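You operate a simulated robot arm through the tools that you are given. There is no shell and no other tool.

You run a simulated robot arm. Do the job below in one go: nothing can be reset, and whatever is moved stays where it is left.

TASK
Put things in order on the top of the wooden table. At the end: the teal scrub pad stands where the blue cloth stood; the blue beans sack is on the brown bands carton; the green beaker stands where the teal scrub pad stood; the blue cloth stands where the blue beans sack stood; whatever was shut is shut again. Leave all else as you found it, and nothing knocked over.

It is judged by the outcome, as a careful person would: the job done as asked, and still so three seconds after it is handed in. It fails if anything else is knocked over, pushed out of place, dropped, spilled or broken. Flat cloth is picked up by pressing the open fingertips on it (5 to 10 N) and closing them slowly along it; thin cloth reads only 2 to 8 mm in the jaws.

THE ROBOT
A 7-joint arm with a two-finger parallel gripper, fixed in place. Base frame: the origin is at the foot of the arm, x ahead of it, y to its left, z up; the work surface is at about z = 0. Lengths are in mm, angles in degrees, forces in N, time in s.
With the tool pointing down near the work surface it reaches from about 240 to 620 mm from the base axis. Its first joint turns from -66.0 to 66.0 degrees. Payload 2.6 kg.
The TCP is the grasp point between the finger pads, 30 mm short of the fingertips. In the tool frame z runs along the fingers and y along their closing line. The gripper opens to 94 mm. The fingers are 28 mm wide and 10 mm thick; the gripper's body (50 by 96 mm) begins 55 mm behind the TCP.
Orientation is that of the tool frame in the base frame, as a unit quaternion [w, x, y, z]. With the fingers straight down and closing along the base's y, the tool's x points along the base's -x, its y along +y and its z along -z.

THE INTERFACE
- The arm moves only by the tool send_rows. Its argument "series" is a list of rows, each a list of 7 numbers: the closure in counts, from 0 (fully open) to 255 (shut), then the shift along the tool's x, y, z in units of 250 mm (1.0 is 250 mm), then the turn, a rotation vector about the tool's x, y, z in units of 90 degrees (1.0 is 90 degrees). In form: [[hand, x, y, z, ax, ay, az], ...]. A call has 1 to 20 rows; each row is the pose to reach, as a shift and turn from the pose commanded when the call began, along the tool's axes at that moment. A call with a number of a shift or a turn outside -1 to 1 is refused whole. A row lasts 0.2 s, in which the tool goes at most 50 mm and 8.6 degrees; a call with a longer step from one row to the next is refused whole, and so is a gripper value outside its range. Where a pose cannot be reached the arm comes as near as it can. A force on the tool above 40 N (or 10 N above the force at the start of the call, whichever is more), or a blocked arm, ends the call early, and 0.2 s more pass. Each finger travels about 72 mm/s and halts on what it meets, pressing with about 33 N; the grip force reading is that of the motor and also rises with nothing between the fingers. The clock runs only during rows and for 0.2 s after the last one: add rows that repeat a pose to give the fingers time. It gives the time, the measured TCP pose, the force on the tool (base axes), the opening and the grip force at its end, in the units of the frame above (readings bear some noise), with the torque about the TCP (base axes, N m) and any sound that the robot's microphone picked up, and new pictures: "views" is both (left out), scene, wrist or none.
- Cameras (640 x 400 px; columns grow to the right, rows downward): "scene" is fixed at [48.9, 452.5, 551.9]; the picture's right is [-0.55, -0.84, 0.00], its down [-0.58, 0.38, -0.72] and it looks along [0.60, -0.39, -0.69] (base axes); focal length 240 px, centre (320, 200). "wrist" rides on the gripper at [76, 14, -103] in the tool frame; the picture's right is [-0.18, 0.98, 0.00], its down [-0.75, -0.14, -0.64] and it looks along [-0.63, -0.12, 0.77] (tool axes); focal length 243 px, centre (320, 200). There is no depth. A picture from a camera that has moved, and an enlarged one, comes with that camera's place and axes in the base frame and with its lens.
- close_up(camera, box): a new picture of the part [left, top, right, bottom] of that camera's present view, enlarged. The clock stands still meanwhile.
- job_done(): hands the job in; it is judged then, once.

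Nothing tells you positions but the pictures and the camera data. Unless the task says otherwise, let go and move clear before handing in.

The tools are called after ">>>" as a command line: name --pt "numbers of a row" for each row, then --argument value for the rest, lists and objects as JSON in quotes. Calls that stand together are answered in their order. send_rows: Moves the arm, as the interface text tells. Its arguments: {"type":"object","properties":{"series":{"type":"array"},"views":{"type":"string","enum":["both","scene","wrist","none"]}},"required":["series"]} The other tools are called the same way: close_up (camera, box) takes an enlarged picture of a part of a camera's view; job_done () hands the job in.

At the start:

```text
t: 0.0
tcp_pos: [352.7, 134.0, 365.6]
ee_rot: [0.0, 0.001, 1.0, 0.001]
force: [0.1, 0.6, -0.5]
moment: [-0.03, -0.03, -0.01]
width: 94.1
grasp_force: 0.0
```

scene: 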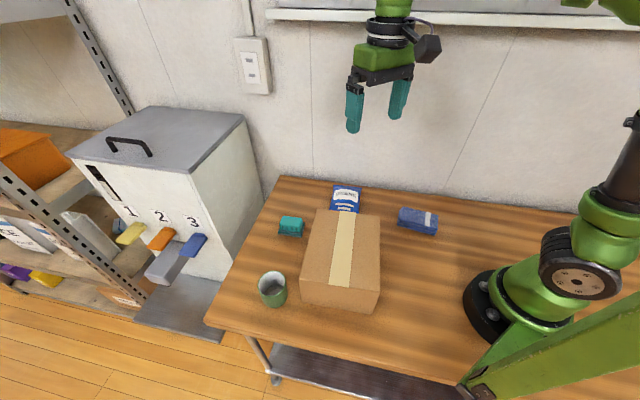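
wrist: 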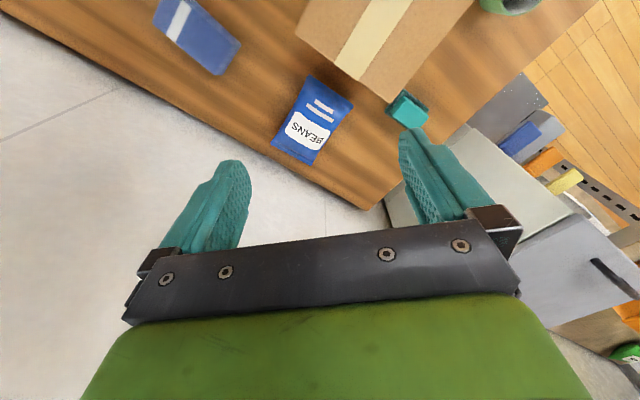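

I see a table with a brown carton (tan tape), a teal scrub pad, a blue beans sack, a blue folded cloth with a white stripe, and a green beaker. I'll take close-ups first to locate everything.

>>> close_up --camera "scene" --box '[240, 170, 400, 270]'

>>> close_up --camera "scene" --box '[370, 180, 470, 243]'

>>> close_up --camera "scene" --box '[230, 230, 390, 330]'

>>> close_up --camera "wrist" --box '[140, 0, 460, 200]'

```text
4.00 times, centred on (320, 220) of scene
camera zoom: at [48.9, 452.5, 551.9], right [-0.55, -0.84, 0.0], down [-0.58, 0.38, -0.72], along [0.6, -0.39, -0.69], focal length 958 px, centre (320, 120)
```

zoom: 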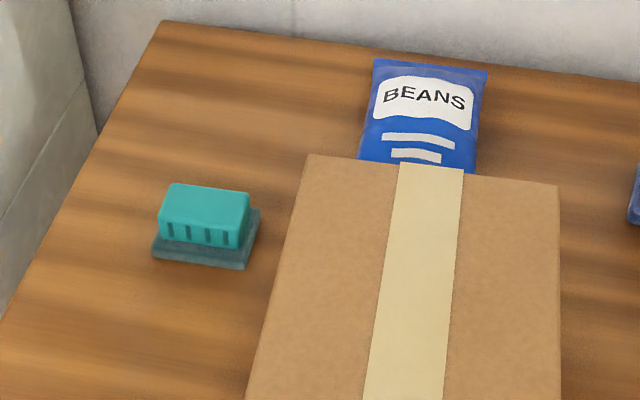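

```text
6.35 times, centred on (420, 212) of scene
camera zoom: at [48.9, 452.5, 551.9], right [-0.55, -0.84, 0.0], down [-0.58, 0.38, -0.72], along [0.6, -0.39, -0.69], focal length 1521 px, centre (-315, 127)
```

zoom: 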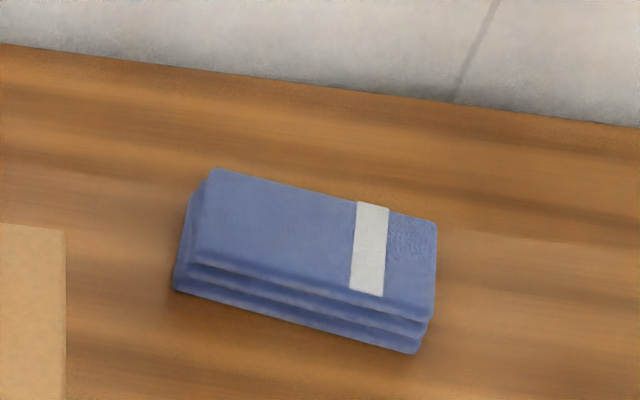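

```text
4.00 times, centred on (310, 280) of scene
camera zoom: at [48.9, 452.5, 551.9], right [-0.55, -0.84, 0.0], down [-0.58, 0.38, -0.72], along [0.6, -0.39, -0.69], focal length 958 px, centre (360, -120)
```

zoom: 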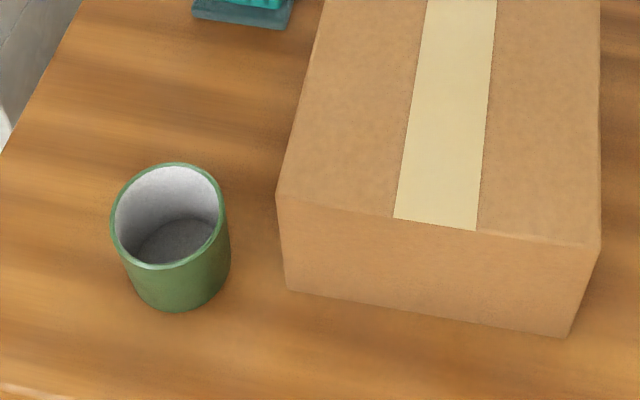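

```text
2.00 times, centred on (300, 100) of wrist
camera zoom: at [277.4, 147.1, 468.7], right [0.18, 0.98, 0.0], down [0.75, -0.14, 0.64], along [0.63, -0.12, -0.77], focal length 485 px, centre (360, 400)
```

zoom: 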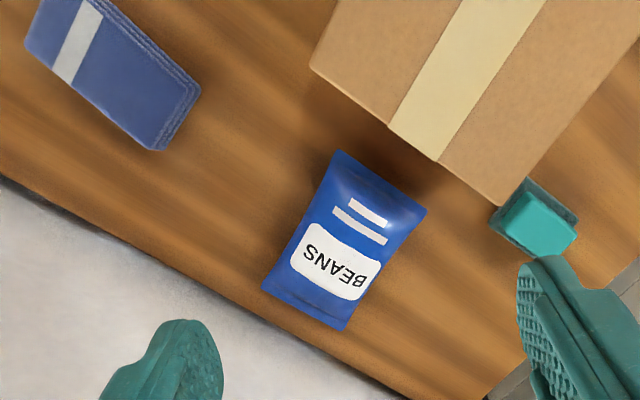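

The carton sits at about (284, 235) with its top near z 110, and the other items are at roughly these centres: pad (471, 277), sack (466, 94), cloth (286, -50), beaker (313, 402). I'll move above the sack, lined up across its width, for a better look.

>>> send_rows --pt "0 -0.056 -0.02 0.08 0 0 0.06" --pt "0 -0.113 -0.04 0.165 0 0 0.12" --pt "0 -0.17 -0.06 0.25 0 0 0.18" --pt "0 -0.226 -0.08 0.33 0 0 0.24" --pt "0 -0.283 -0.1 0.41 0 0 0.3" --pt "0 -0.34 -0.12 0.5 0 0 0.36" --pt "0 -0.4 -0.14 0.58 0 0 0.42" --pt "0 -0.452 -0.16 0.66 0 0 0.478" --pt "0 -0.452 -0.16 0.66 0 0 0.478"

```text
t: 2.0
tcp_pos: [467.2, 93.5, 200.1]
ee_rot: [0.0, 0.368, 0.93, -0.001]
force: [0.4, 0.1, 0.1]
moment: [0.01, 0.0, -0.03]
width: 94.1
grasp_force: 0.1
camera wrist: at [421.1, 155.2, 303.3], right [0.81, 0.59, 0.0], down [0.45, -0.62, 0.64], along [0.38, -0.52, -0.77], focal length 243 px, centre (320, 200)
```

scene: 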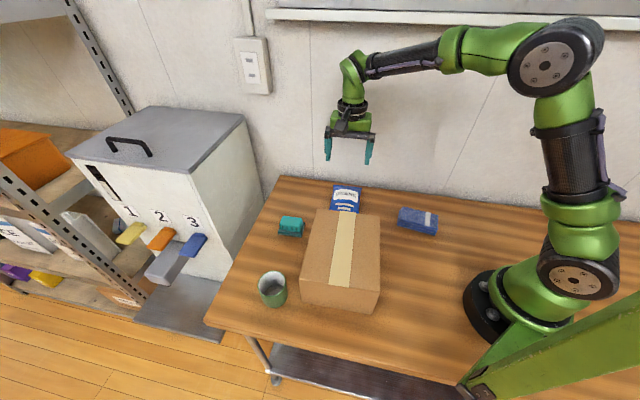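
wrist: 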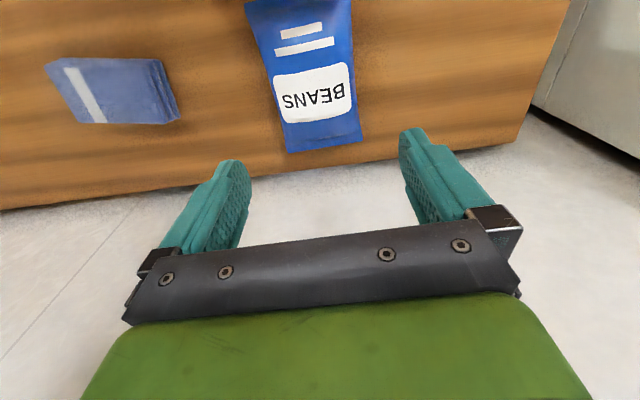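

The wrist view shows the sack about as wide as the jaw opening, so I need its exact width and thickness before grasping. I'll zoom in on it from both cameras.

>>> close_up --camera "wrist" --box '[220, 0, 400, 160]'

>>> close_up --camera "scene" --box '[310, 170, 390, 220]'

```text
2.50 times, centred on (310, 80) of wrist
camera zoom: at [421.1, 155.2, 303.3], right [0.81, 0.59, 0.0], down [0.45, -0.62, 0.64], along [0.38, -0.52, -0.77], focal length 606 px, centre (345, 500)
```

zoom: 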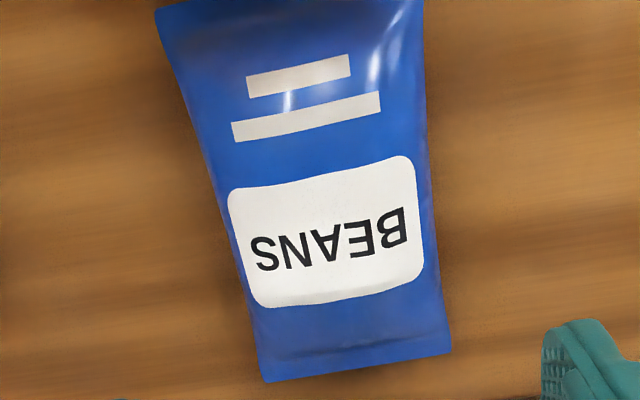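

```text
8.00 times, centred on (350, 195) of scene
camera zoom: at [48.9, 452.5, 551.9], right [-0.55, -0.84, 0.0], down [-0.58, 0.38, -0.72], along [0.6, -0.39, -0.69], focal length 1916 px, centre (80, 240)
```

zoom: 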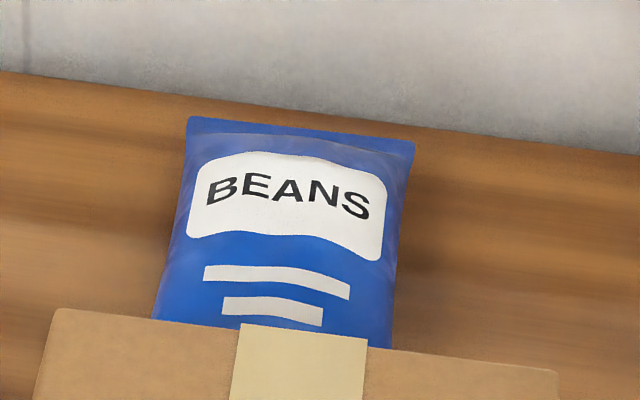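

The sack narrows to about 90 mm at mid-length, just inside the 94 mm opening. I'll back the wrist camera away along the sack's axis to see the whole sack and measure it better.

>>> send_rows --pt "0 0.1 0 0 0 0 0" --pt "0 0.2 0 0 0 0 0" --pt "0 0.32 0 0 0 0 0" --pt "0 0.32 0 0 0 0 0" --views "wrist"

>>> close_up --camera "wrist" --box '[220, 0, 400, 160]'

```text
t: 3.0
tcp_pos: [407.7, 149.3, 200.5]
ee_rot: [0.0, 0.367, 0.93, 0.0]
force: [-0.5, 0.0, -0.4]
moment: [-0.01, -0.03, 0.0]
width: 93.9
grasp_force: 0.1
camera wrist: at [362.0, 210.0, 303.8], right [0.81, 0.59, 0.0], down [0.45, -0.62, 0.64], along [0.38, -0.52, -0.77], focal length 243 px, centre (320, 200)
```

wrist: 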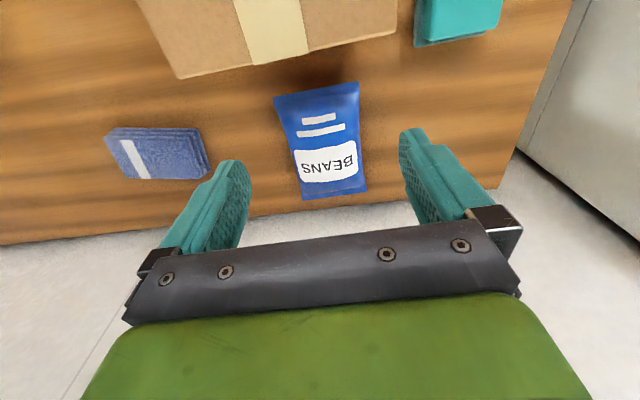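

```text
2.50 times, centred on (310, 80) of wrist
camera zoom: at [362.0, 210.0, 303.8], right [0.81, 0.59, 0.0], down [0.45, -0.62, 0.64], along [0.38, -0.52, -0.77], focal length 606 px, centre (345, 500)
```

zoom: 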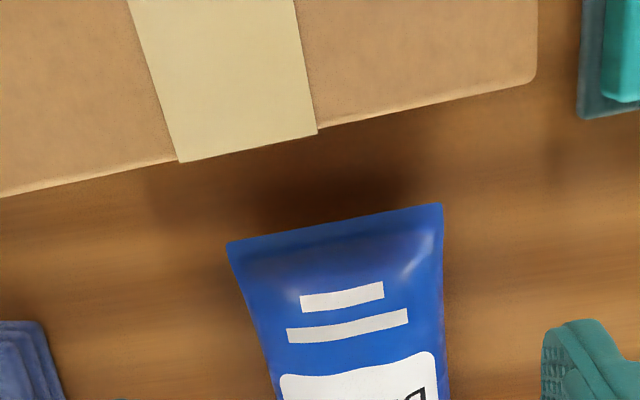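

The sack's centre comes out at about (458, 92) and its axis is within 1° of my yaw. I'll descend to z 100 directly above it to check the clearance beside the fingers.

>>> send_rows --pt "0 -0.1 -0.01 0 0 0 0.008" --pt "0 -0.2 -0.02 0 0 0 0.008" --pt "0 -0.303 -0.03 0.1 0 0 0.008" --pt "0 -0.303 -0.03 0.25 0 0 0.008" --pt "0 -0.303 -0.03 0.402 0 0 0.008" --pt "0 -0.303 -0.03 0.402 0 0 0.008"

>>> close_up --camera "wrist" --box '[160, 0, 480, 200]'

>>> close_up --camera "scene" --box '[310, 160, 390, 210]'

```text
t: 4.4
tcp_pos: [459.8, 91.8, 100.1]
ee_rot: [0.0, 0.373, 0.928, 0.0]
force: [-0.1, -0.2, 0.0]
moment: [0.0, -0.02, 0.0]
width: 93.8
grasp_force: 0.1
camera wrist: at [413.8, 153.2, 203.0], right [0.81, 0.58, 0.0], down [0.45, -0.62, 0.64], along [0.37, -0.52, -0.77], focal length 243 px, centre (320, 200)
```

scene: 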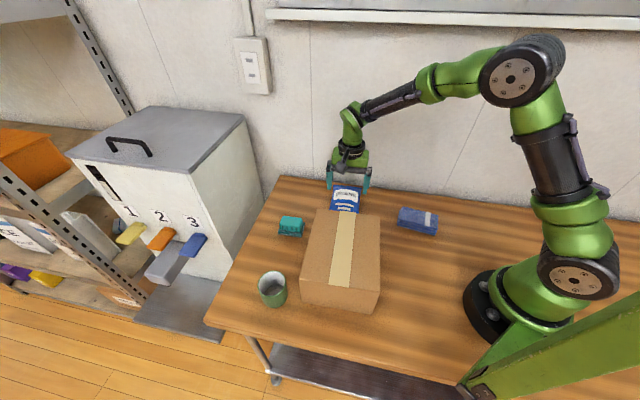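
wrist: 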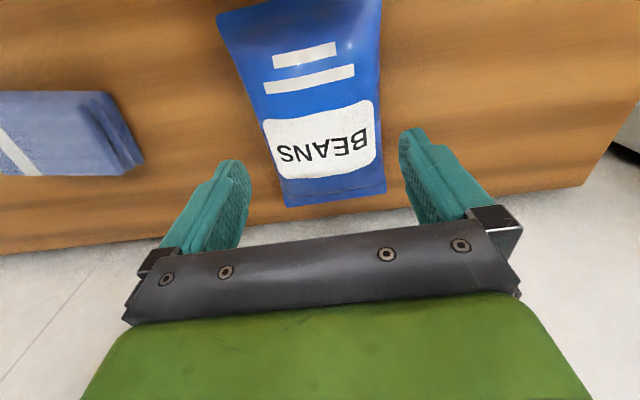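

```text
2.00 times, centred on (320, 100) of wrist
camera zoom: at [413.8, 153.2, 203.0], right [0.81, 0.58, 0.0], down [0.45, -0.62, 0.64], along [0.37, -0.52, -0.77], focal length 485 px, centre (320, 400)
```

zoom: 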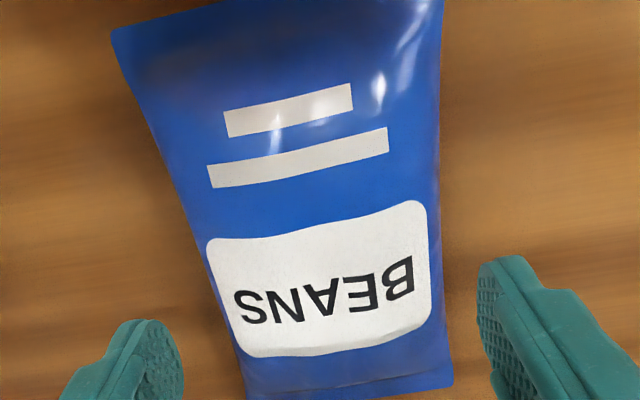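

```text
8.00 times, centred on (350, 185) of scene
camera zoom: at [48.9, 452.5, 551.9], right [-0.55, -0.84, 0.0], down [-0.58, 0.38, -0.72], along [0.6, -0.39, -0.69], focal length 1916 px, centre (80, 320)
```

zoom: 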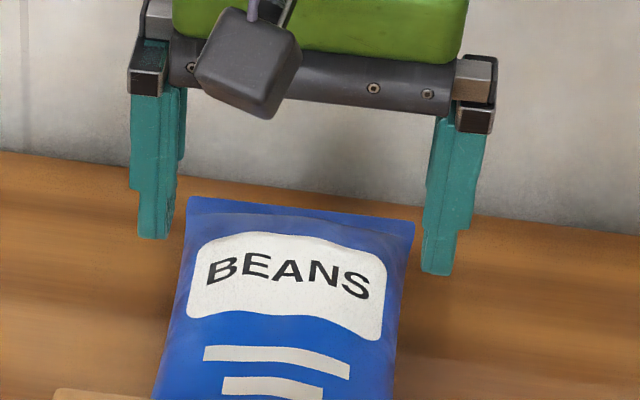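

The sack sits centred between the fingers, with roughly 2 mm to spare on each side. I'll lower slowly to TCP z 34 and watch the force.

>>> send_rows --pt "0 0.005 0.002 0.05 0 0 0" --pt "0 0.005 0.002 0.1 0 0 0" --pt "0 0.005 0.002 0.14 0 0 0" --pt "0 0.005 0.002 0.16 0 0 0" --pt "0 0.005 0.002 0.18 0 0 0" --pt "0 0.005 0.002 0.19 0 0 0" --pt "0 0.005 0.002 0.2 0 0 0" --pt "0 0.005 0.002 0.21 0 0 0" --pt "0 0.005 0.002 0.22 0 0 0"

```text
t: 6.4
tcp_pos: [456.8, 92.6, 44.9]
ee_rot: [-0.001, 0.372, 0.928, 0.0]
force: [-0.3, -0.1, 0.3]
moment: [-0.01, -0.01, -0.01]
width: 93.9
grasp_force: 0.0
camera wrist: at [412.7, 154.2, 148.2], right [0.81, 0.58, 0.0], down [0.45, -0.62, 0.64], along [0.37, -0.52, -0.77], focal length 243 px, centre (320, 200)
```

scene: 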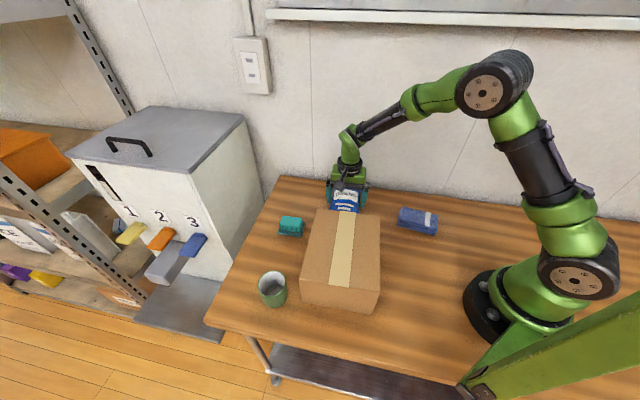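
wrist: 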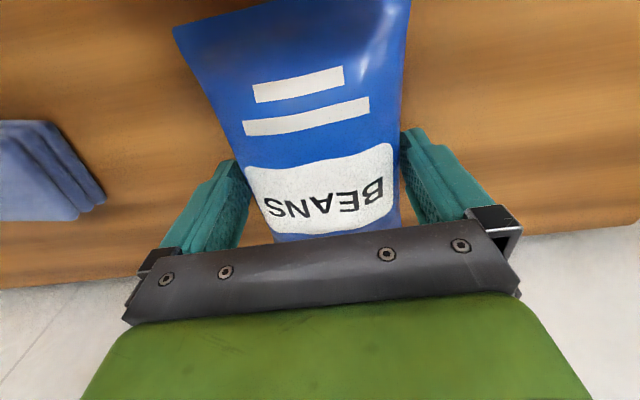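

There's no contact yet and the fingers straddle the sack. I'll go down another 10 mm and close gently.

>>> send_rows --pt "0 0 0 0.012 0 0 0" --pt "0 0 0 0.024 0 0 0" --pt "0 0 0 0.04 0 0 0" --pt "0 0 0 0.04 0 0 0" --views "wrist"

>>> send_rows --pt "60 0 0 0 0 0 0" --pt "120 0 0 0 0 0 0" --pt "180 0 0 0 0 0 0" --pt "255 0 0 0 0 0 0" --pt "255 0 0 0 0 0 0"

```text
t: 7.4
tcp_pos: [456.6, 92.3, 34.8]
ee_rot: [0.0, 0.372, 0.928, 0.0]
force: [-1.0, -0.5, 0.2]
moment: [0.01, -0.01, -0.01]
width: 94.0
grasp_force: 0.2
camera wrist: at [412.6, 154.2, 138.0], right [0.81, 0.58, 0.0], down [0.45, -0.62, 0.64], along [0.37, -0.52, -0.77], focal length 243 px, centre (320, 200)
```

wrist: 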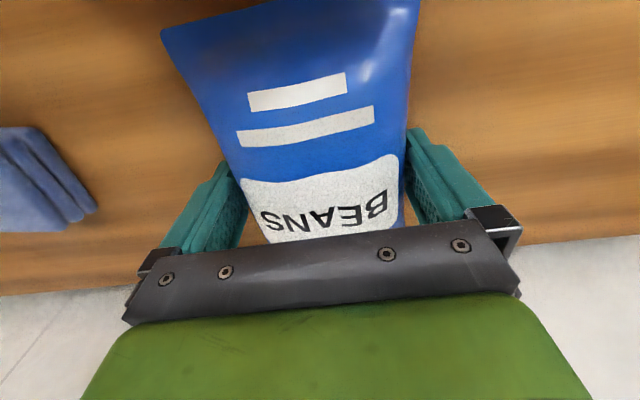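

```text
t: 8.6
tcp_pos: [457.5, 93.4, 36.0]
ee_rot: [0.0, 0.373, 0.928, 0.0]
force: [0.9, 0.3, 0.2]
moment: [-0.04, -0.1, 0.04]
width: 87.4
grasp_force: 33.6
camera wrist: at [412.6, 154.2, 138.2], right [0.81, 0.58, 0.0], down [0.45, -0.62, 0.64], along [0.37, -0.52, -0.77], focal length 243 px, centre (320, 200)
```

scene: 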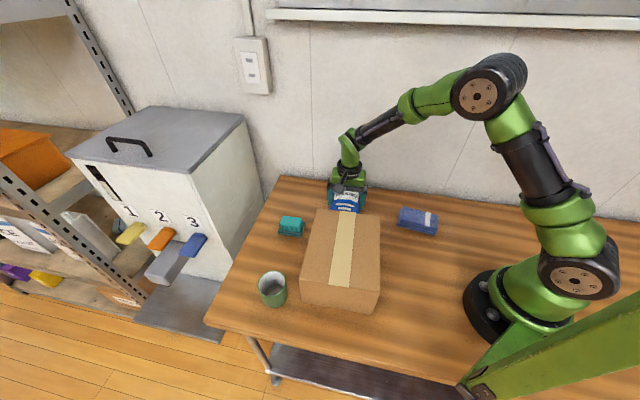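
wrist: 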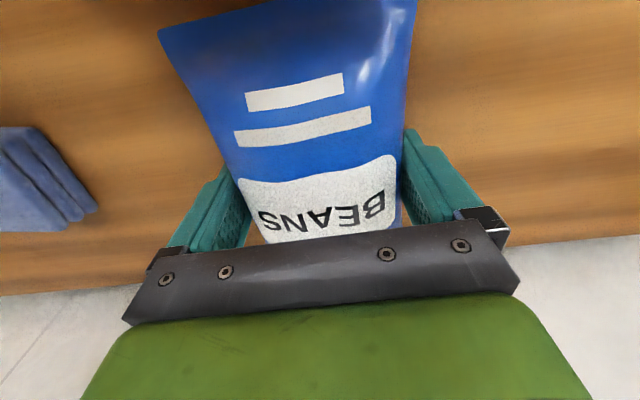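

The sack is gripped at 87 mm with a firm grip force. I'll lift it slowly and check that it holds.

>>> send_rows --pt "255 0 0 -0.02 0 0 0" --pt "255 0 0 -0.05 0 0 0" --pt "255 0 0 -0.09 0 0 0" --pt "255 0 0 -0.15 0 0 0" --pt "255 0 0 -0.22 0 0 0" --pt "255 0 0 -0.3 0 0 0" --pt "255 0 0 -0.3 0 0 0"

```text
t: 10.2
tcp_pos: [457.7, 93.0, 110.1]
ee_rot: [0.0, 0.373, 0.928, 0.0]
force: [-0.1, -1.1, -3.2]
moment: [-0.02, -0.02, 0.0]
width: 87.2
grasp_force: 32.5
camera wrist: at [412.5, 155.0, 213.8], right [0.81, 0.58, 0.0], down [0.45, -0.62, 0.64], along [0.37, -0.52, -0.77], focal length 243 px, centre (320, 200)
```

scene: 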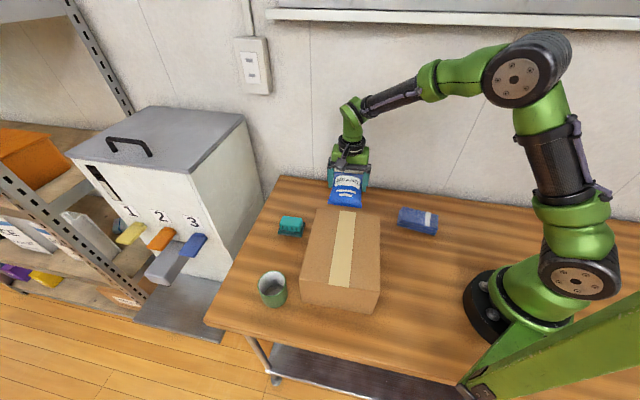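
wrist: 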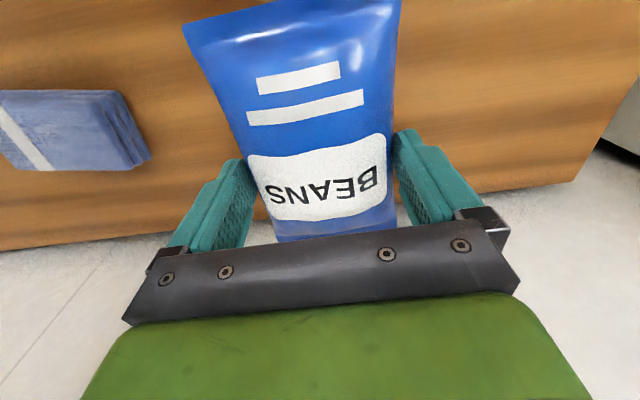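

The sack came up level and is held firmly. I'll raise it clear of the carton and carry it over the carton's centre.

>>> send_rows --pt "255 0 0 -0.08 0 0 0" --pt "255 0 0 -0.18 0 0 0" --pt "255 0 0 -0.28 0 0 0" --pt "255 0 0 -0.36 0 0 0" --pt "255 0.06 -0.005 -0.36 0 0 0" --pt "255 0.14 -0.011 -0.36 0 0 0" --pt "255 0.24 -0.019 -0.36 0 0 0" --pt "255 0.34 -0.027 -0.36 0 0 0" --pt "255 0.44 -0.034 -0.36 0 0 0" --pt "255 0.54 -0.042 -0.36 0 0 0" --pt "255 0.64 -0.05 -0.36 0 0 0" --pt "255 0.74 -0.058 -0.36 0 0 0" --pt "255 0.82 -0.064 -0.36 0 0 0" --pt "255 0.87 -0.068 -0.36 0 0 0" --pt "255 0.892 -0.07 -0.36 0 0 0" --pt "255 0.892 -0.07 -0.36 0 0 0"

```text
t: 13.6
tcp_pos: [283.5, 234.1, 199.6]
ee_rot: [0.0, 0.374, 0.928, 0.0]
force: [1.0, -0.5, -3.2]
moment: [0.0, -0.04, -0.01]
width: 87.4
grasp_force: 32.6
camera wrist: at [239.1, 296.2, 303.0], right [0.81, 0.58, 0.0], down [0.45, -0.62, 0.64], along [0.37, -0.52, -0.77], focal length 243 px, centre (320, 200)
```

scene: 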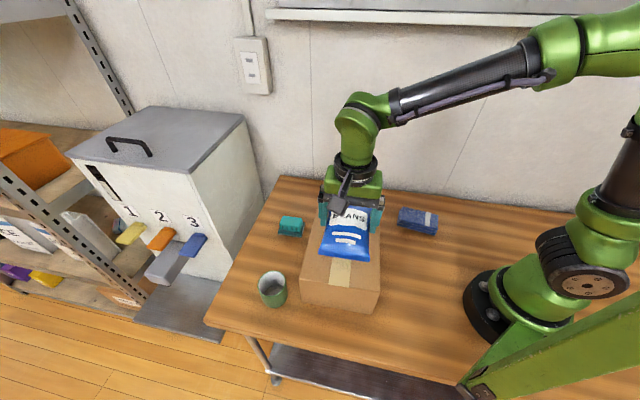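
wrist: 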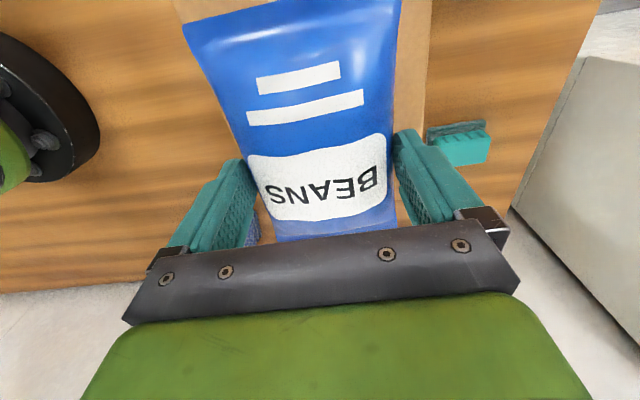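

The sack is over the carton centre. I'll lower it, then creep down until it touches.

>>> send_rows --pt "255 0 0 0.05 0 0 0" --pt "255 0 0 0.1 0 0 0" --pt "255 0 0 0.15 0 0 0" --pt "255 0 0 0.18 0 0 0" --pt "255 0 0 0.19 0 0 0" --pt "255 0 0 0.19 0 0 0"

>>> send_rows --pt "255 0 0 0.004 0 0 0" --pt "255 0 0 0.008 0 0 0" --pt "255 0 0 0.008 0 0 0"

```text
t: 15.0
tcp_pos: [285.6, 236.0, 154.3]
ee_rot: [0.002, 0.372, 0.928, 0.003]
force: [3.2, 4.9, 26.7]
moment: [-0.03, 0.01, 0.0]
width: 87.3
grasp_force: 33.0
camera wrist: at [240.0, 296.7, 257.1], right [0.81, 0.58, 0.01], down [0.44, -0.63, 0.64], along [0.38, -0.52, -0.77], focal length 243 px, centre (320, 200)
```

scene: 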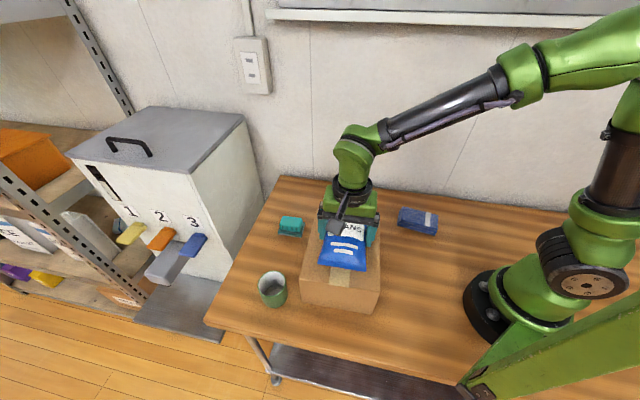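
wrist: 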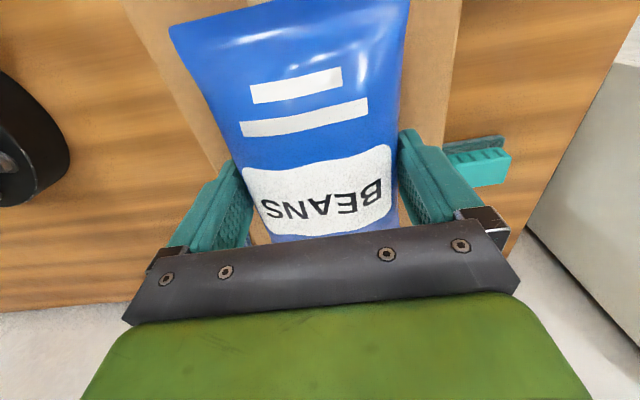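

```text
t: 15.8
tcp_pos: [285.5, 235.2, 152.3]
ee_rot: [0.002, 0.373, 0.928, 0.003]
force: [4.1, 7.5, 25.7]
moment: [-0.07, 0.01, 0.04]
width: 87.1
grasp_force: 33.3
camera wrist: at [240.1, 296.6, 255.2], right [0.81, 0.58, 0.01], down [0.44, -0.63, 0.64], along [0.38, -0.52, -0.77], focal length 243 px, centre (320, 200)
```

scene: 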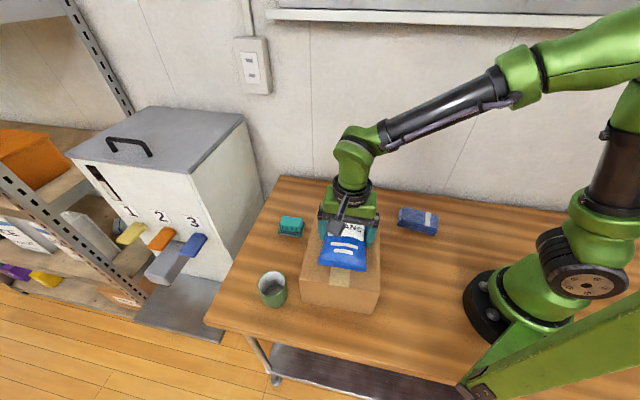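
wrist: 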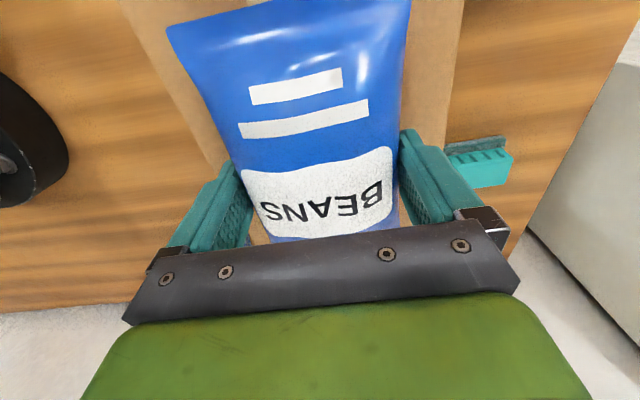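

The sack has touched down; the carton top is a bit higher than I estimated, at about z 118. I'll relieve the pressing force slightly, then open.

>>> send_rows --pt "255 0 0 -0.006 0 0 0" --pt "255 0 0 -0.012 0 0 0" --pt "255 0 0 -0.014 0 0 0" --pt "255 0 0 -0.014 0 0 0" --views "none"

```text
t: 16.8
tcp_pos: [283.1, 232.7, 153.2]
ee_rot: [0.0, 0.373, 0.928, -0.002]
force: [0.6, 0.1, -4.5]
moment: [-0.02, -0.02, 0.01]
width: 87.1
grasp_force: 33.2
```

>>> send_rows --pt "255 0 0 0.003 0 0 0" --pt "255 0 0 0.006 0 0 0" --pt "255 0 0 0.006 0 0 0" --views "none"

```text
t: 17.6
tcp_pos: [283.7, 233.9, 152.7]
ee_rot: [0.001, 0.373, 0.928, -0.001]
force: [0.7, 0.3, -2.7]
moment: [0.01, 0.0, 0.0]
width: 87.3
grasp_force: 33.0
```

It's barely touching. I'll go down 1 mm more and then open.

>>> send_rows --pt "255 0 0 0.004 0 0 0" --pt "255 0 0 0.005 0 0 0" --pt "150 0 0 0.005 0 0 0" --pt "0 0 0 0.005 0 0 0" --pt "0 0 0 0.005 0 0 0" --pt "0 0 0 0.005 0 0 0"

```text
t: 19.0
tcp_pos: [283.9, 234.9, 151.6]
ee_rot: [0.0, 0.373, 0.928, 0.0]
force: [-0.4, 0.2, -0.6]
moment: [0.01, -0.02, -0.01]
width: 94.0
grasp_force: 0.2
camera wrist: at [239.4, 296.0, 254.4], right [0.81, 0.58, 0.0], down [0.45, -0.62, 0.64], along [0.37, -0.52, -0.77], focal length 243 px, centre (320, 200)
```

scene: 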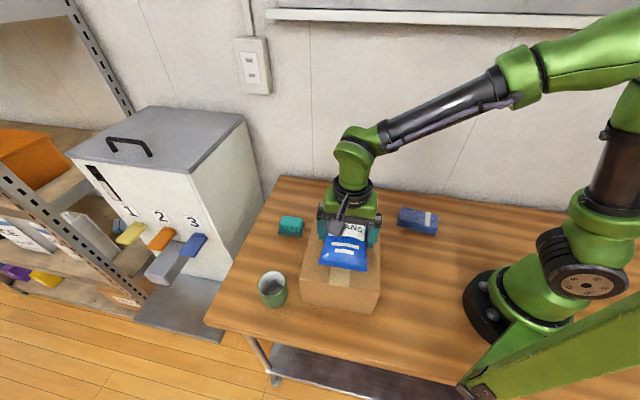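
wrist: 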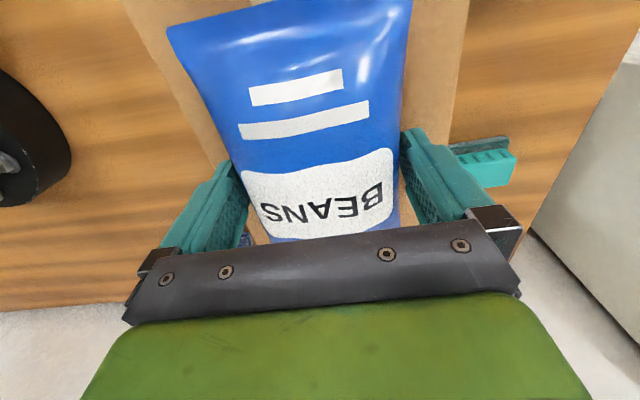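

Released. I'll rise straight up slowly and check the sack and carton.

>>> send_rows --pt "0 0 0 -0.04 0 0 0" --pt "0 0 0 -0.08 0 0 0" --pt "0 0 0 -0.14 0 0 0" --pt "0 0 0 -0.24 0 0 0" --pt "0 0 0 -0.36 0 0 0" --pt "0 0 0 -0.44 0 0 0" --pt "0 0 0 -0.44 0 0 0"

>>> close_up --camera "scene" --box '[230, 170, 470, 320]'

```text
t: 20.6
tcp_pos: [284.5, 233.8, 261.5]
ee_rot: [0.0, 0.374, 0.928, 0.0]
force: [-0.3, 0.5, -0.1]
moment: [-0.01, -0.02, 0.02]
width: 94.0
grasp_force: 0.0
camera wrist: at [239.8, 295.8, 365.2], right [0.81, 0.58, 0.0], down [0.45, -0.62, 0.64], along [0.37, -0.52, -0.77], focal length 243 px, centre (320, 200)
```

scene: 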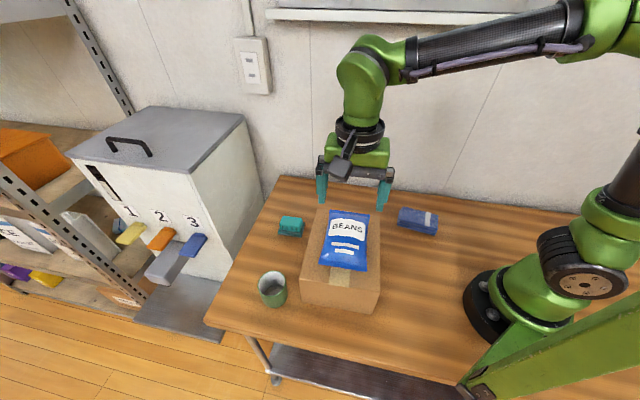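
wrist: 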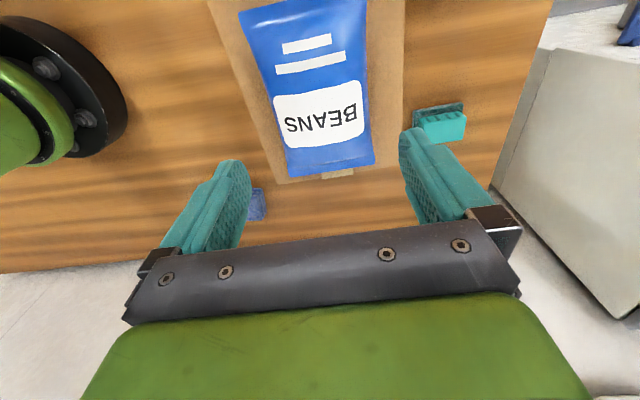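

```text
2.67 times, centred on (350, 245) of scene
camera zoom: at [48.9, 452.5, 551.9], right [-0.55, -0.84, 0.0], down [-0.58, 0.38, -0.72], along [0.6, -0.39, -0.69], focal length 639 px, centre (240, 80)
```

zoom: 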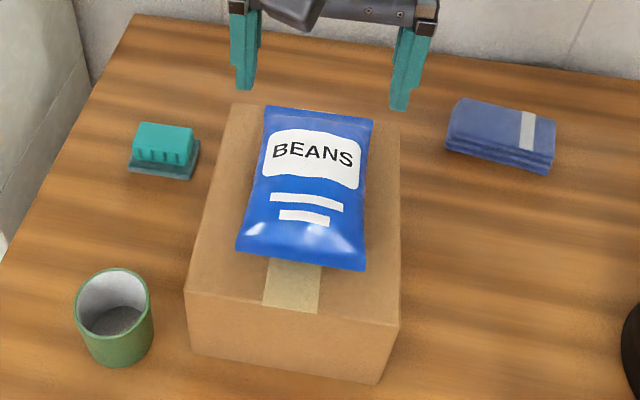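

The sack rests squarely on the carton and nothing else moved. Next is the blue cloth at about (286, -50); I'll move above it with the jaws turned to close across its width.

>>> send_rows --pt "0 -0.05 -0.05 0 0 0 -0.05" --pt "0 -0.11 -0.113 0 0 0 -0.12" --pt "0 -0.18 -0.185 0 0 0 -0.2" --pt "0 -0.25 -0.257 0 0 0 -0.28" --pt "0 -0.32 -0.329 0 0 0 -0.36" --pt "0 -0.39 -0.401 0 0 0 -0.44" --pt "0 -0.46 -0.473 0 0 0 -0.52" --pt "0 -0.53 -0.545 0 0 0 -0.6" --pt "0 -0.6 -0.617 0.04 0 0 -0.68" --pt "0 -0.67 -0.689 0.1 0 0 -0.76" --pt "0 -0.73 -0.75 0.16 0 0 -0.83" --pt "0 -0.792 -0.814 0.24 0 0 -0.899" --pt "0 -0.792 -0.814 0.24 0 0 -0.899"

>>> close_up --camera "wrist" --box '[160, 0, 480, 200]'

```text
t: 23.4
tcp_pos: [286.7, -50.4, 201.1]
ee_rot: [0.001, -0.319, 0.948, 0.001]
force: [0.2, 0.1, -0.7]
moment: [-0.01, 0.01, 0.01]
width: 94.0
grasp_force: 0.1
camera wrist: at [217.4, -86.5, 303.9], right [-0.45, 0.89, 0.0], down [0.69, 0.34, 0.64], along [0.57, 0.29, -0.77], focal length 243 px, centre (320, 200)
```

scene: 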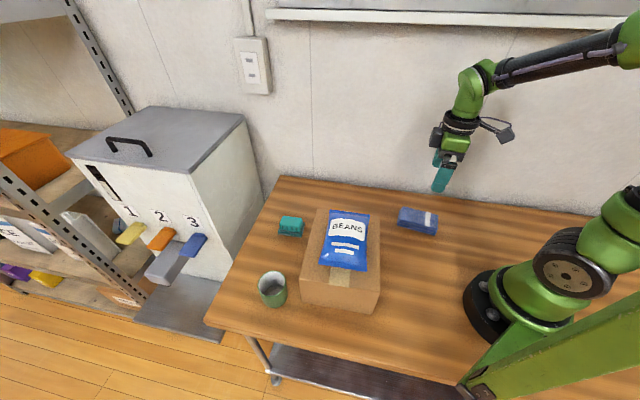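
wrist: 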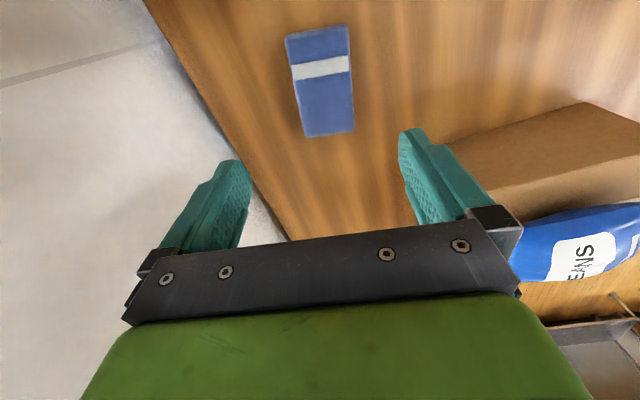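

```text
2.00 times, centred on (320, 100) of wrist
camera zoom: at [217.4, -86.5, 303.9], right [-0.45, 0.89, 0.0], down [0.69, 0.34, 0.64], along [0.57, 0.29, -0.77], focal length 485 px, centre (320, 400)
```

zoom: 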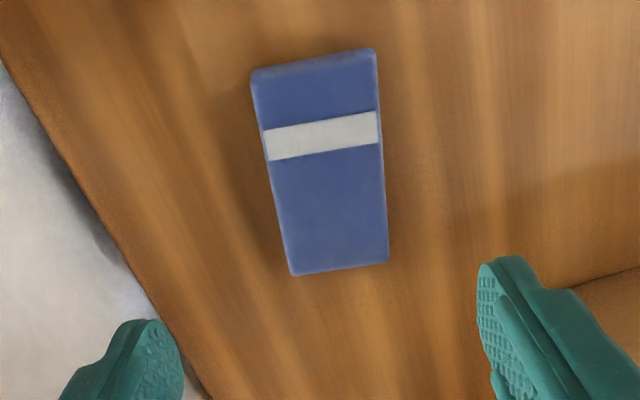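

The cloth is a folded stack about 103 × 60 × 24 mm, centred at (282, -48). I'll align on it and descend, with the jaws clear on both sides.

>>> send_rows --pt "0 0.004 0.01 0.08 0 0 0.01" --pt "0 0.009 0.019 0.18 0 0 0.02" --pt "0 0.009 0.019 0.3 0 0 0.02" --pt "0 0.009 0.019 0.42 0 0 0.02" --pt "0 0.009 0.019 0.5 0 0 0.02" --pt "0 0.009 0.019 0.54 0 0 0.02" --pt "0 0.009 0.019 0.54 0 0 0.02"

>>> close_up --camera "scene" --box '[370, 180, 470, 243]'

```text
t: 25.0
tcp_pos: [280.4, -46.2, 67.7]
ee_rot: [0.0, -0.304, 0.953, 0.0]
force: [-1.2, -1.2, 0.5]
moment: [0.01, -0.02, 0.01]
width: 93.9
grasp_force: 0.1
camera wrist: at [211.4, -80.5, 169.5], right [-0.42, 0.91, 0.0], down [0.7, 0.32, 0.64], along [0.58, 0.27, -0.77], focal length 243 px, centre (320, 200)
```

scene: 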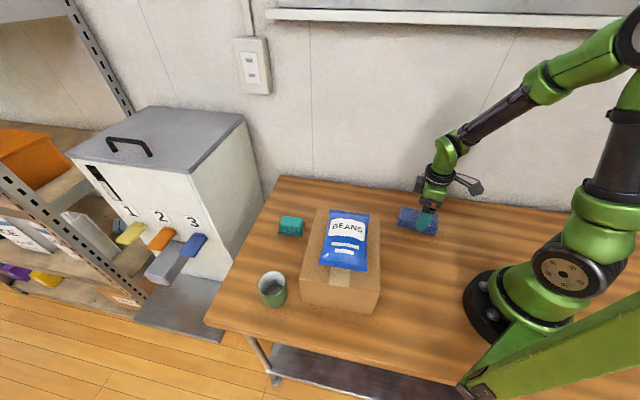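
wrist: 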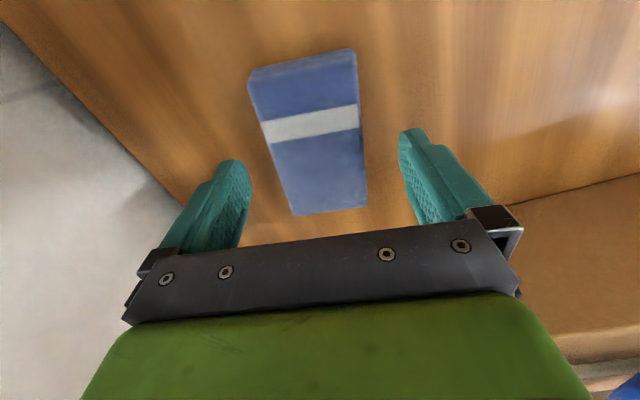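

```text
6.35 times, centred on (420, 212) of scene
camera zoom: at [48.9, 452.5, 551.9], right [-0.55, -0.84, 0.0], down [-0.58, 0.38, -0.72], along [0.6, -0.39, -0.69], focal length 1521 px, centre (-315, 127)
```

zoom: 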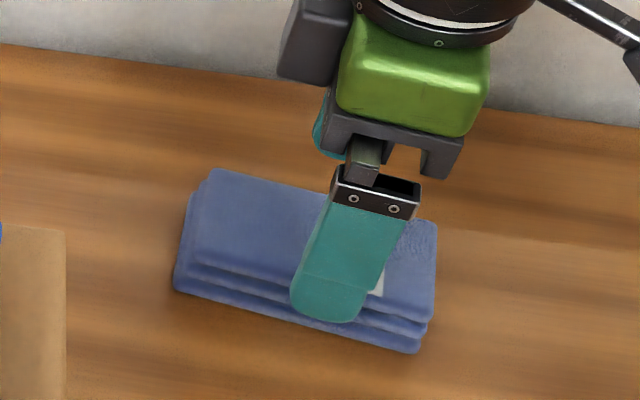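

Alignment is within a couple of mm. I'll lower the rest of the way and close on the sides of the cloth.

>>> send_rows --pt "0 -0.01 -0.006 0.04 0 0 0" --pt "0 -0.01 -0.006 0.08 0 0 0" --pt "0 -0.01 -0.006 0.11 0 0 0" --pt "0 -0.01 -0.006 0.134 0 0 0" --pt "0 -0.01 -0.006 0.134 0 0 0" --views "none"

>>> send_rows --pt "40 0 0 0 0 0 0" --pt "80 0 0 0 0 0 0" --pt "120 0 0 0 0 0 0" --pt "160 0 0 0 0 0 0" --pt "200 0 0 0 0 0 0" --pt "255 0 0 0 0 0 0" --pt "255 0 0 0 0 0 0"

>>> close_up --camera "scene" --box '[370, 180, 470, 243]'

```text
t: 26.2
tcp_pos: [283.1, -45.5, 34.3]
ee_rot: [0.0, -0.303, 0.953, -0.001]
force: [0.7, 0.1, -0.4]
moment: [0.03, 0.01, -0.01]
width: 93.8
grasp_force: 0.0
```

```text
t: 27.6
tcp_pos: [286.2, -46.8, 35.6]
ee_rot: [0.002, -0.303, 0.953, 0.0]
force: [-2.7, 1.5, 9.5]
moment: [0.02, 0.3, 0.03]
width: 63.9
grasp_force: 32.9
stopped in row 7: the force on the tool passed its limit at 41 N (the readings are from after the stop); the commanded pose is now the measured one
camera wrist: at [215.4, -80.3, 137.1], right [-0.42, 0.91, 0.0], down [0.69, 0.32, 0.64], along [0.59, 0.27, -0.76], focal length 243 px, centre (320, 200)
```

scene: 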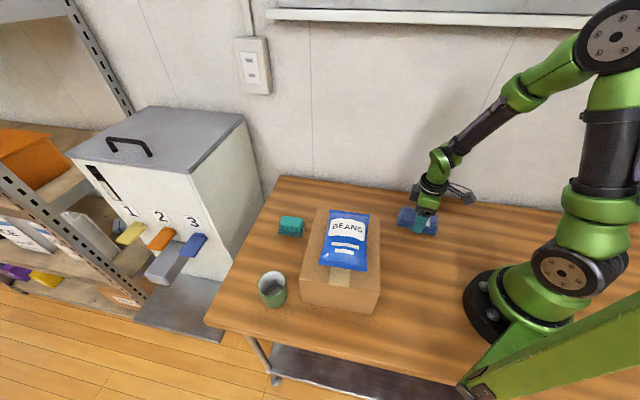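
wrist: 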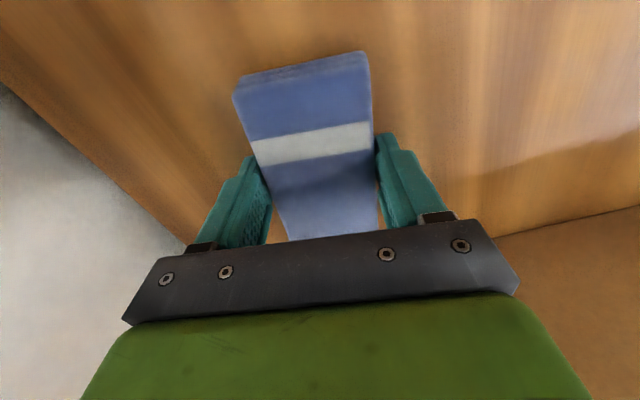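

```text
6.35 times, centred on (420, 212) of scene
camera zoom: at [48.9, 452.5, 551.9], right [-0.55, -0.84, 0.0], down [-0.58, 0.38, -0.72], along [0.6, -0.39, -0.69], focal length 1521 px, centre (-315, 127)
```

zoom: 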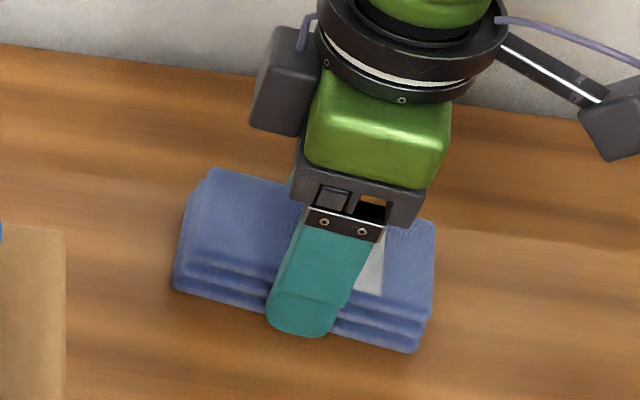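

The cloth is gripped at 64 mm; closing on it gave a brief force spike but the cloth barely moved. I'll lift slowly.

>>> send_rows --pt "255 0 0 -0.01 0 0 0" --pt "255 0 0 -0.03 0 0 0" --pt "255 0 0 -0.06 0 0 0" --pt "255 0 0 -0.1 0 0 0" --pt "255 0 0 -0.15 0 0 0" --pt "255 0 0 -0.2 0 0 0" --pt "255 0 0 -0.2 0 0 0"

>>> close_up --camera "scene" --box '[370, 170, 470, 233]'

```text
t: 29.2
tcp_pos: [285.3, -46.3, 84.9]
ee_rot: [0.001, -0.304, 0.953, 0.0]
force: [-0.4, 0.1, -0.3]
moment: [0.02, 0.0, 0.03]
width: 63.8
grasp_force: 32.8
camera wrist: at [215.6, -80.1, 186.9], right [-0.42, 0.91, 0.0], down [0.69, 0.32, 0.64], along [0.59, 0.27, -0.76], focal length 243 px, centre (320, 200)
```

scene: 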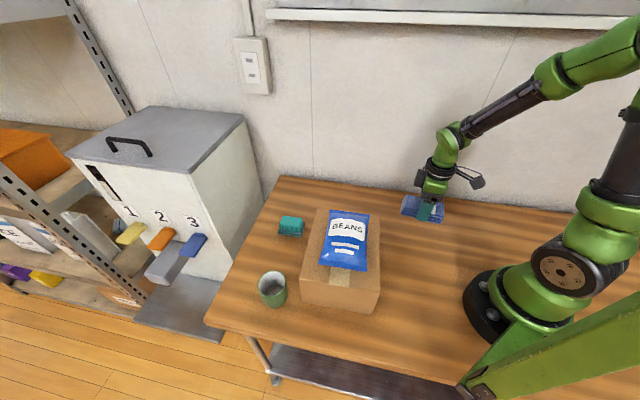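
wrist: 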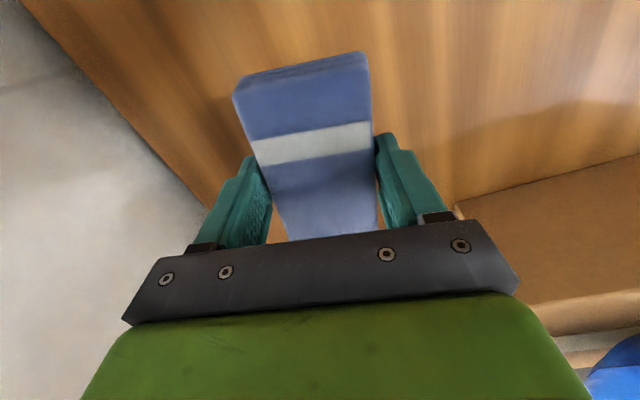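

```text
6.35 times, centred on (420, 202) of scene
camera zoom: at [48.9, 452.5, 551.9], right [-0.55, -0.84, 0.0], down [-0.58, 0.38, -0.72], along [0.6, -0.39, -0.69], focal length 1521 px, centre (-315, 190)
```

zoom: 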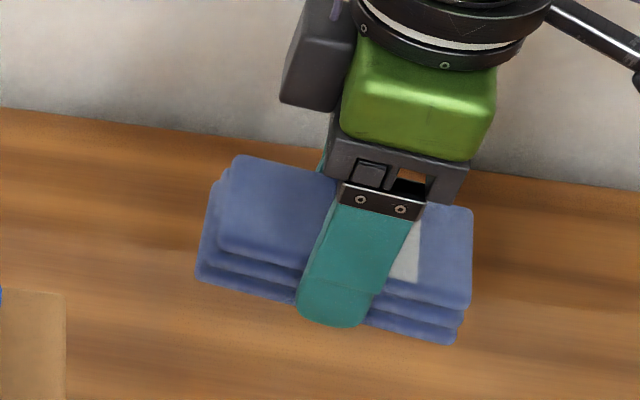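

The whole folded cloth came up cleanly and level. I'll carry it to the sack's old place at (458, 92).

>>> send_rows --pt "255 0 0 -0.08 0 0 0" --pt "255 -0.04 0.002 -0.16 0 0 0" --pt "255 -0.1 0.006 -0.2 0 0 0" --pt "255 -0.18 0.01 -0.2 0 0 0" --pt "255 -0.27 0.016 -0.2 0 0 0" --pt "255 -0.36 0.021 -0.2 0 0 0" --pt "255 -0.45 0.026 -0.2 0 0 0" --pt "255 -0.54 0.031 -0.2 0 0 0" --pt "255 -0.63 0.037 -0.2 0 0 0" --pt "255 -0.72 0.042 -0.2 0 0 0" --pt "255 -0.8 0.047 -0.2 0 0 0" --pt "255 -0.85 0.05 -0.15 0 0 0" --pt "255 -0.876 0.051 -0.07 0 0 0" --pt "255 -0.876 0.051 0.03 0 0 0" --pt "255 -0.876 0.051 0.1 0 0 0" --pt "255 -0.876 0.051 0.15 0 0 0" --pt "255 -0.876 0.051 0.15 0 0 0"

```text
t: 32.9
tcp_pos: [458.0, 90.9, 47.2]
ee_rot: [0.001, -0.303, 0.953, -0.001]
force: [0.1, -1.4, -0.3]
moment: [-0.01, 0.03, 0.01]
width: 63.6
grasp_force: 33.1
camera wrist: at [387.0, 56.8, 149.5], right [-0.42, 0.91, 0.0], down [0.69, 0.32, 0.64], along [0.59, 0.27, -0.77], focal length 243 px, centre (320, 200)
```

scene: 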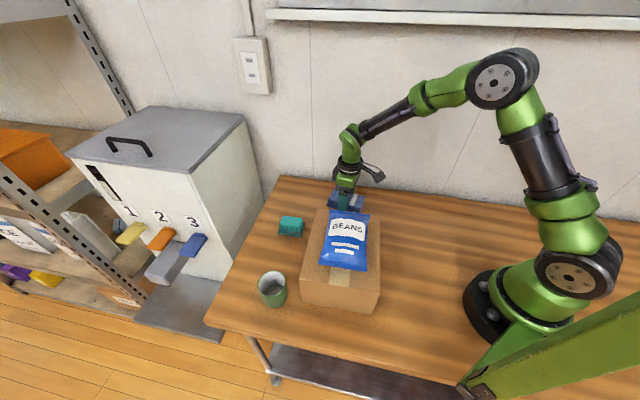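
wrist: 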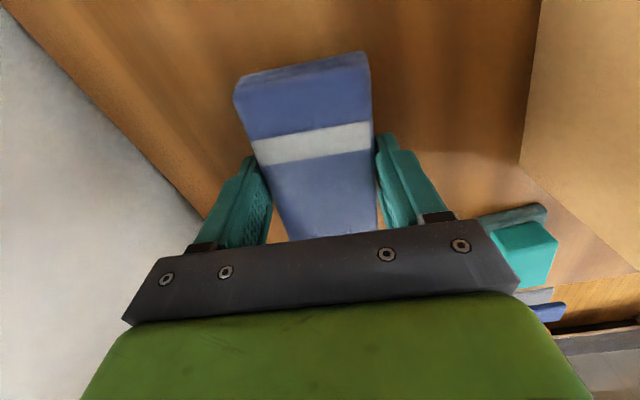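

It's over the spot. I'll lower it the last ~10 mm gently.

>>> send_rows --pt "255 0 0 0.014 0 0 0" --pt "255 0 0 0.028 0 0 0" --pt "255 0 0 0.038 0 0 0" --pt "255 0 0 0.038 0 0 0" --views "none"

```text
t: 33.9
tcp_pos: [457.0, 90.7, 37.4]
ee_rot: [0.002, -0.304, 0.953, -0.001]
force: [0.0, -0.4, -0.6]
moment: [0.04, 0.02, -0.02]
width: 63.5
grasp_force: 33.1
```

>>> send_rows --pt "255 0 0 0.004 0 0 0" --pt "255 0 0 0.007 0 0 0" --pt "255 0 0 0.007 0 0 0" --views "none"

```text
t: 34.6
tcp_pos: [457.5, 90.7, 35.6]
ee_rot: [0.001, -0.303, 0.953, 0.0]
force: [-0.3, 0.4, 0.3]
moment: [-0.01, 0.04, -0.04]
width: 63.8
grasp_force: 32.6
```

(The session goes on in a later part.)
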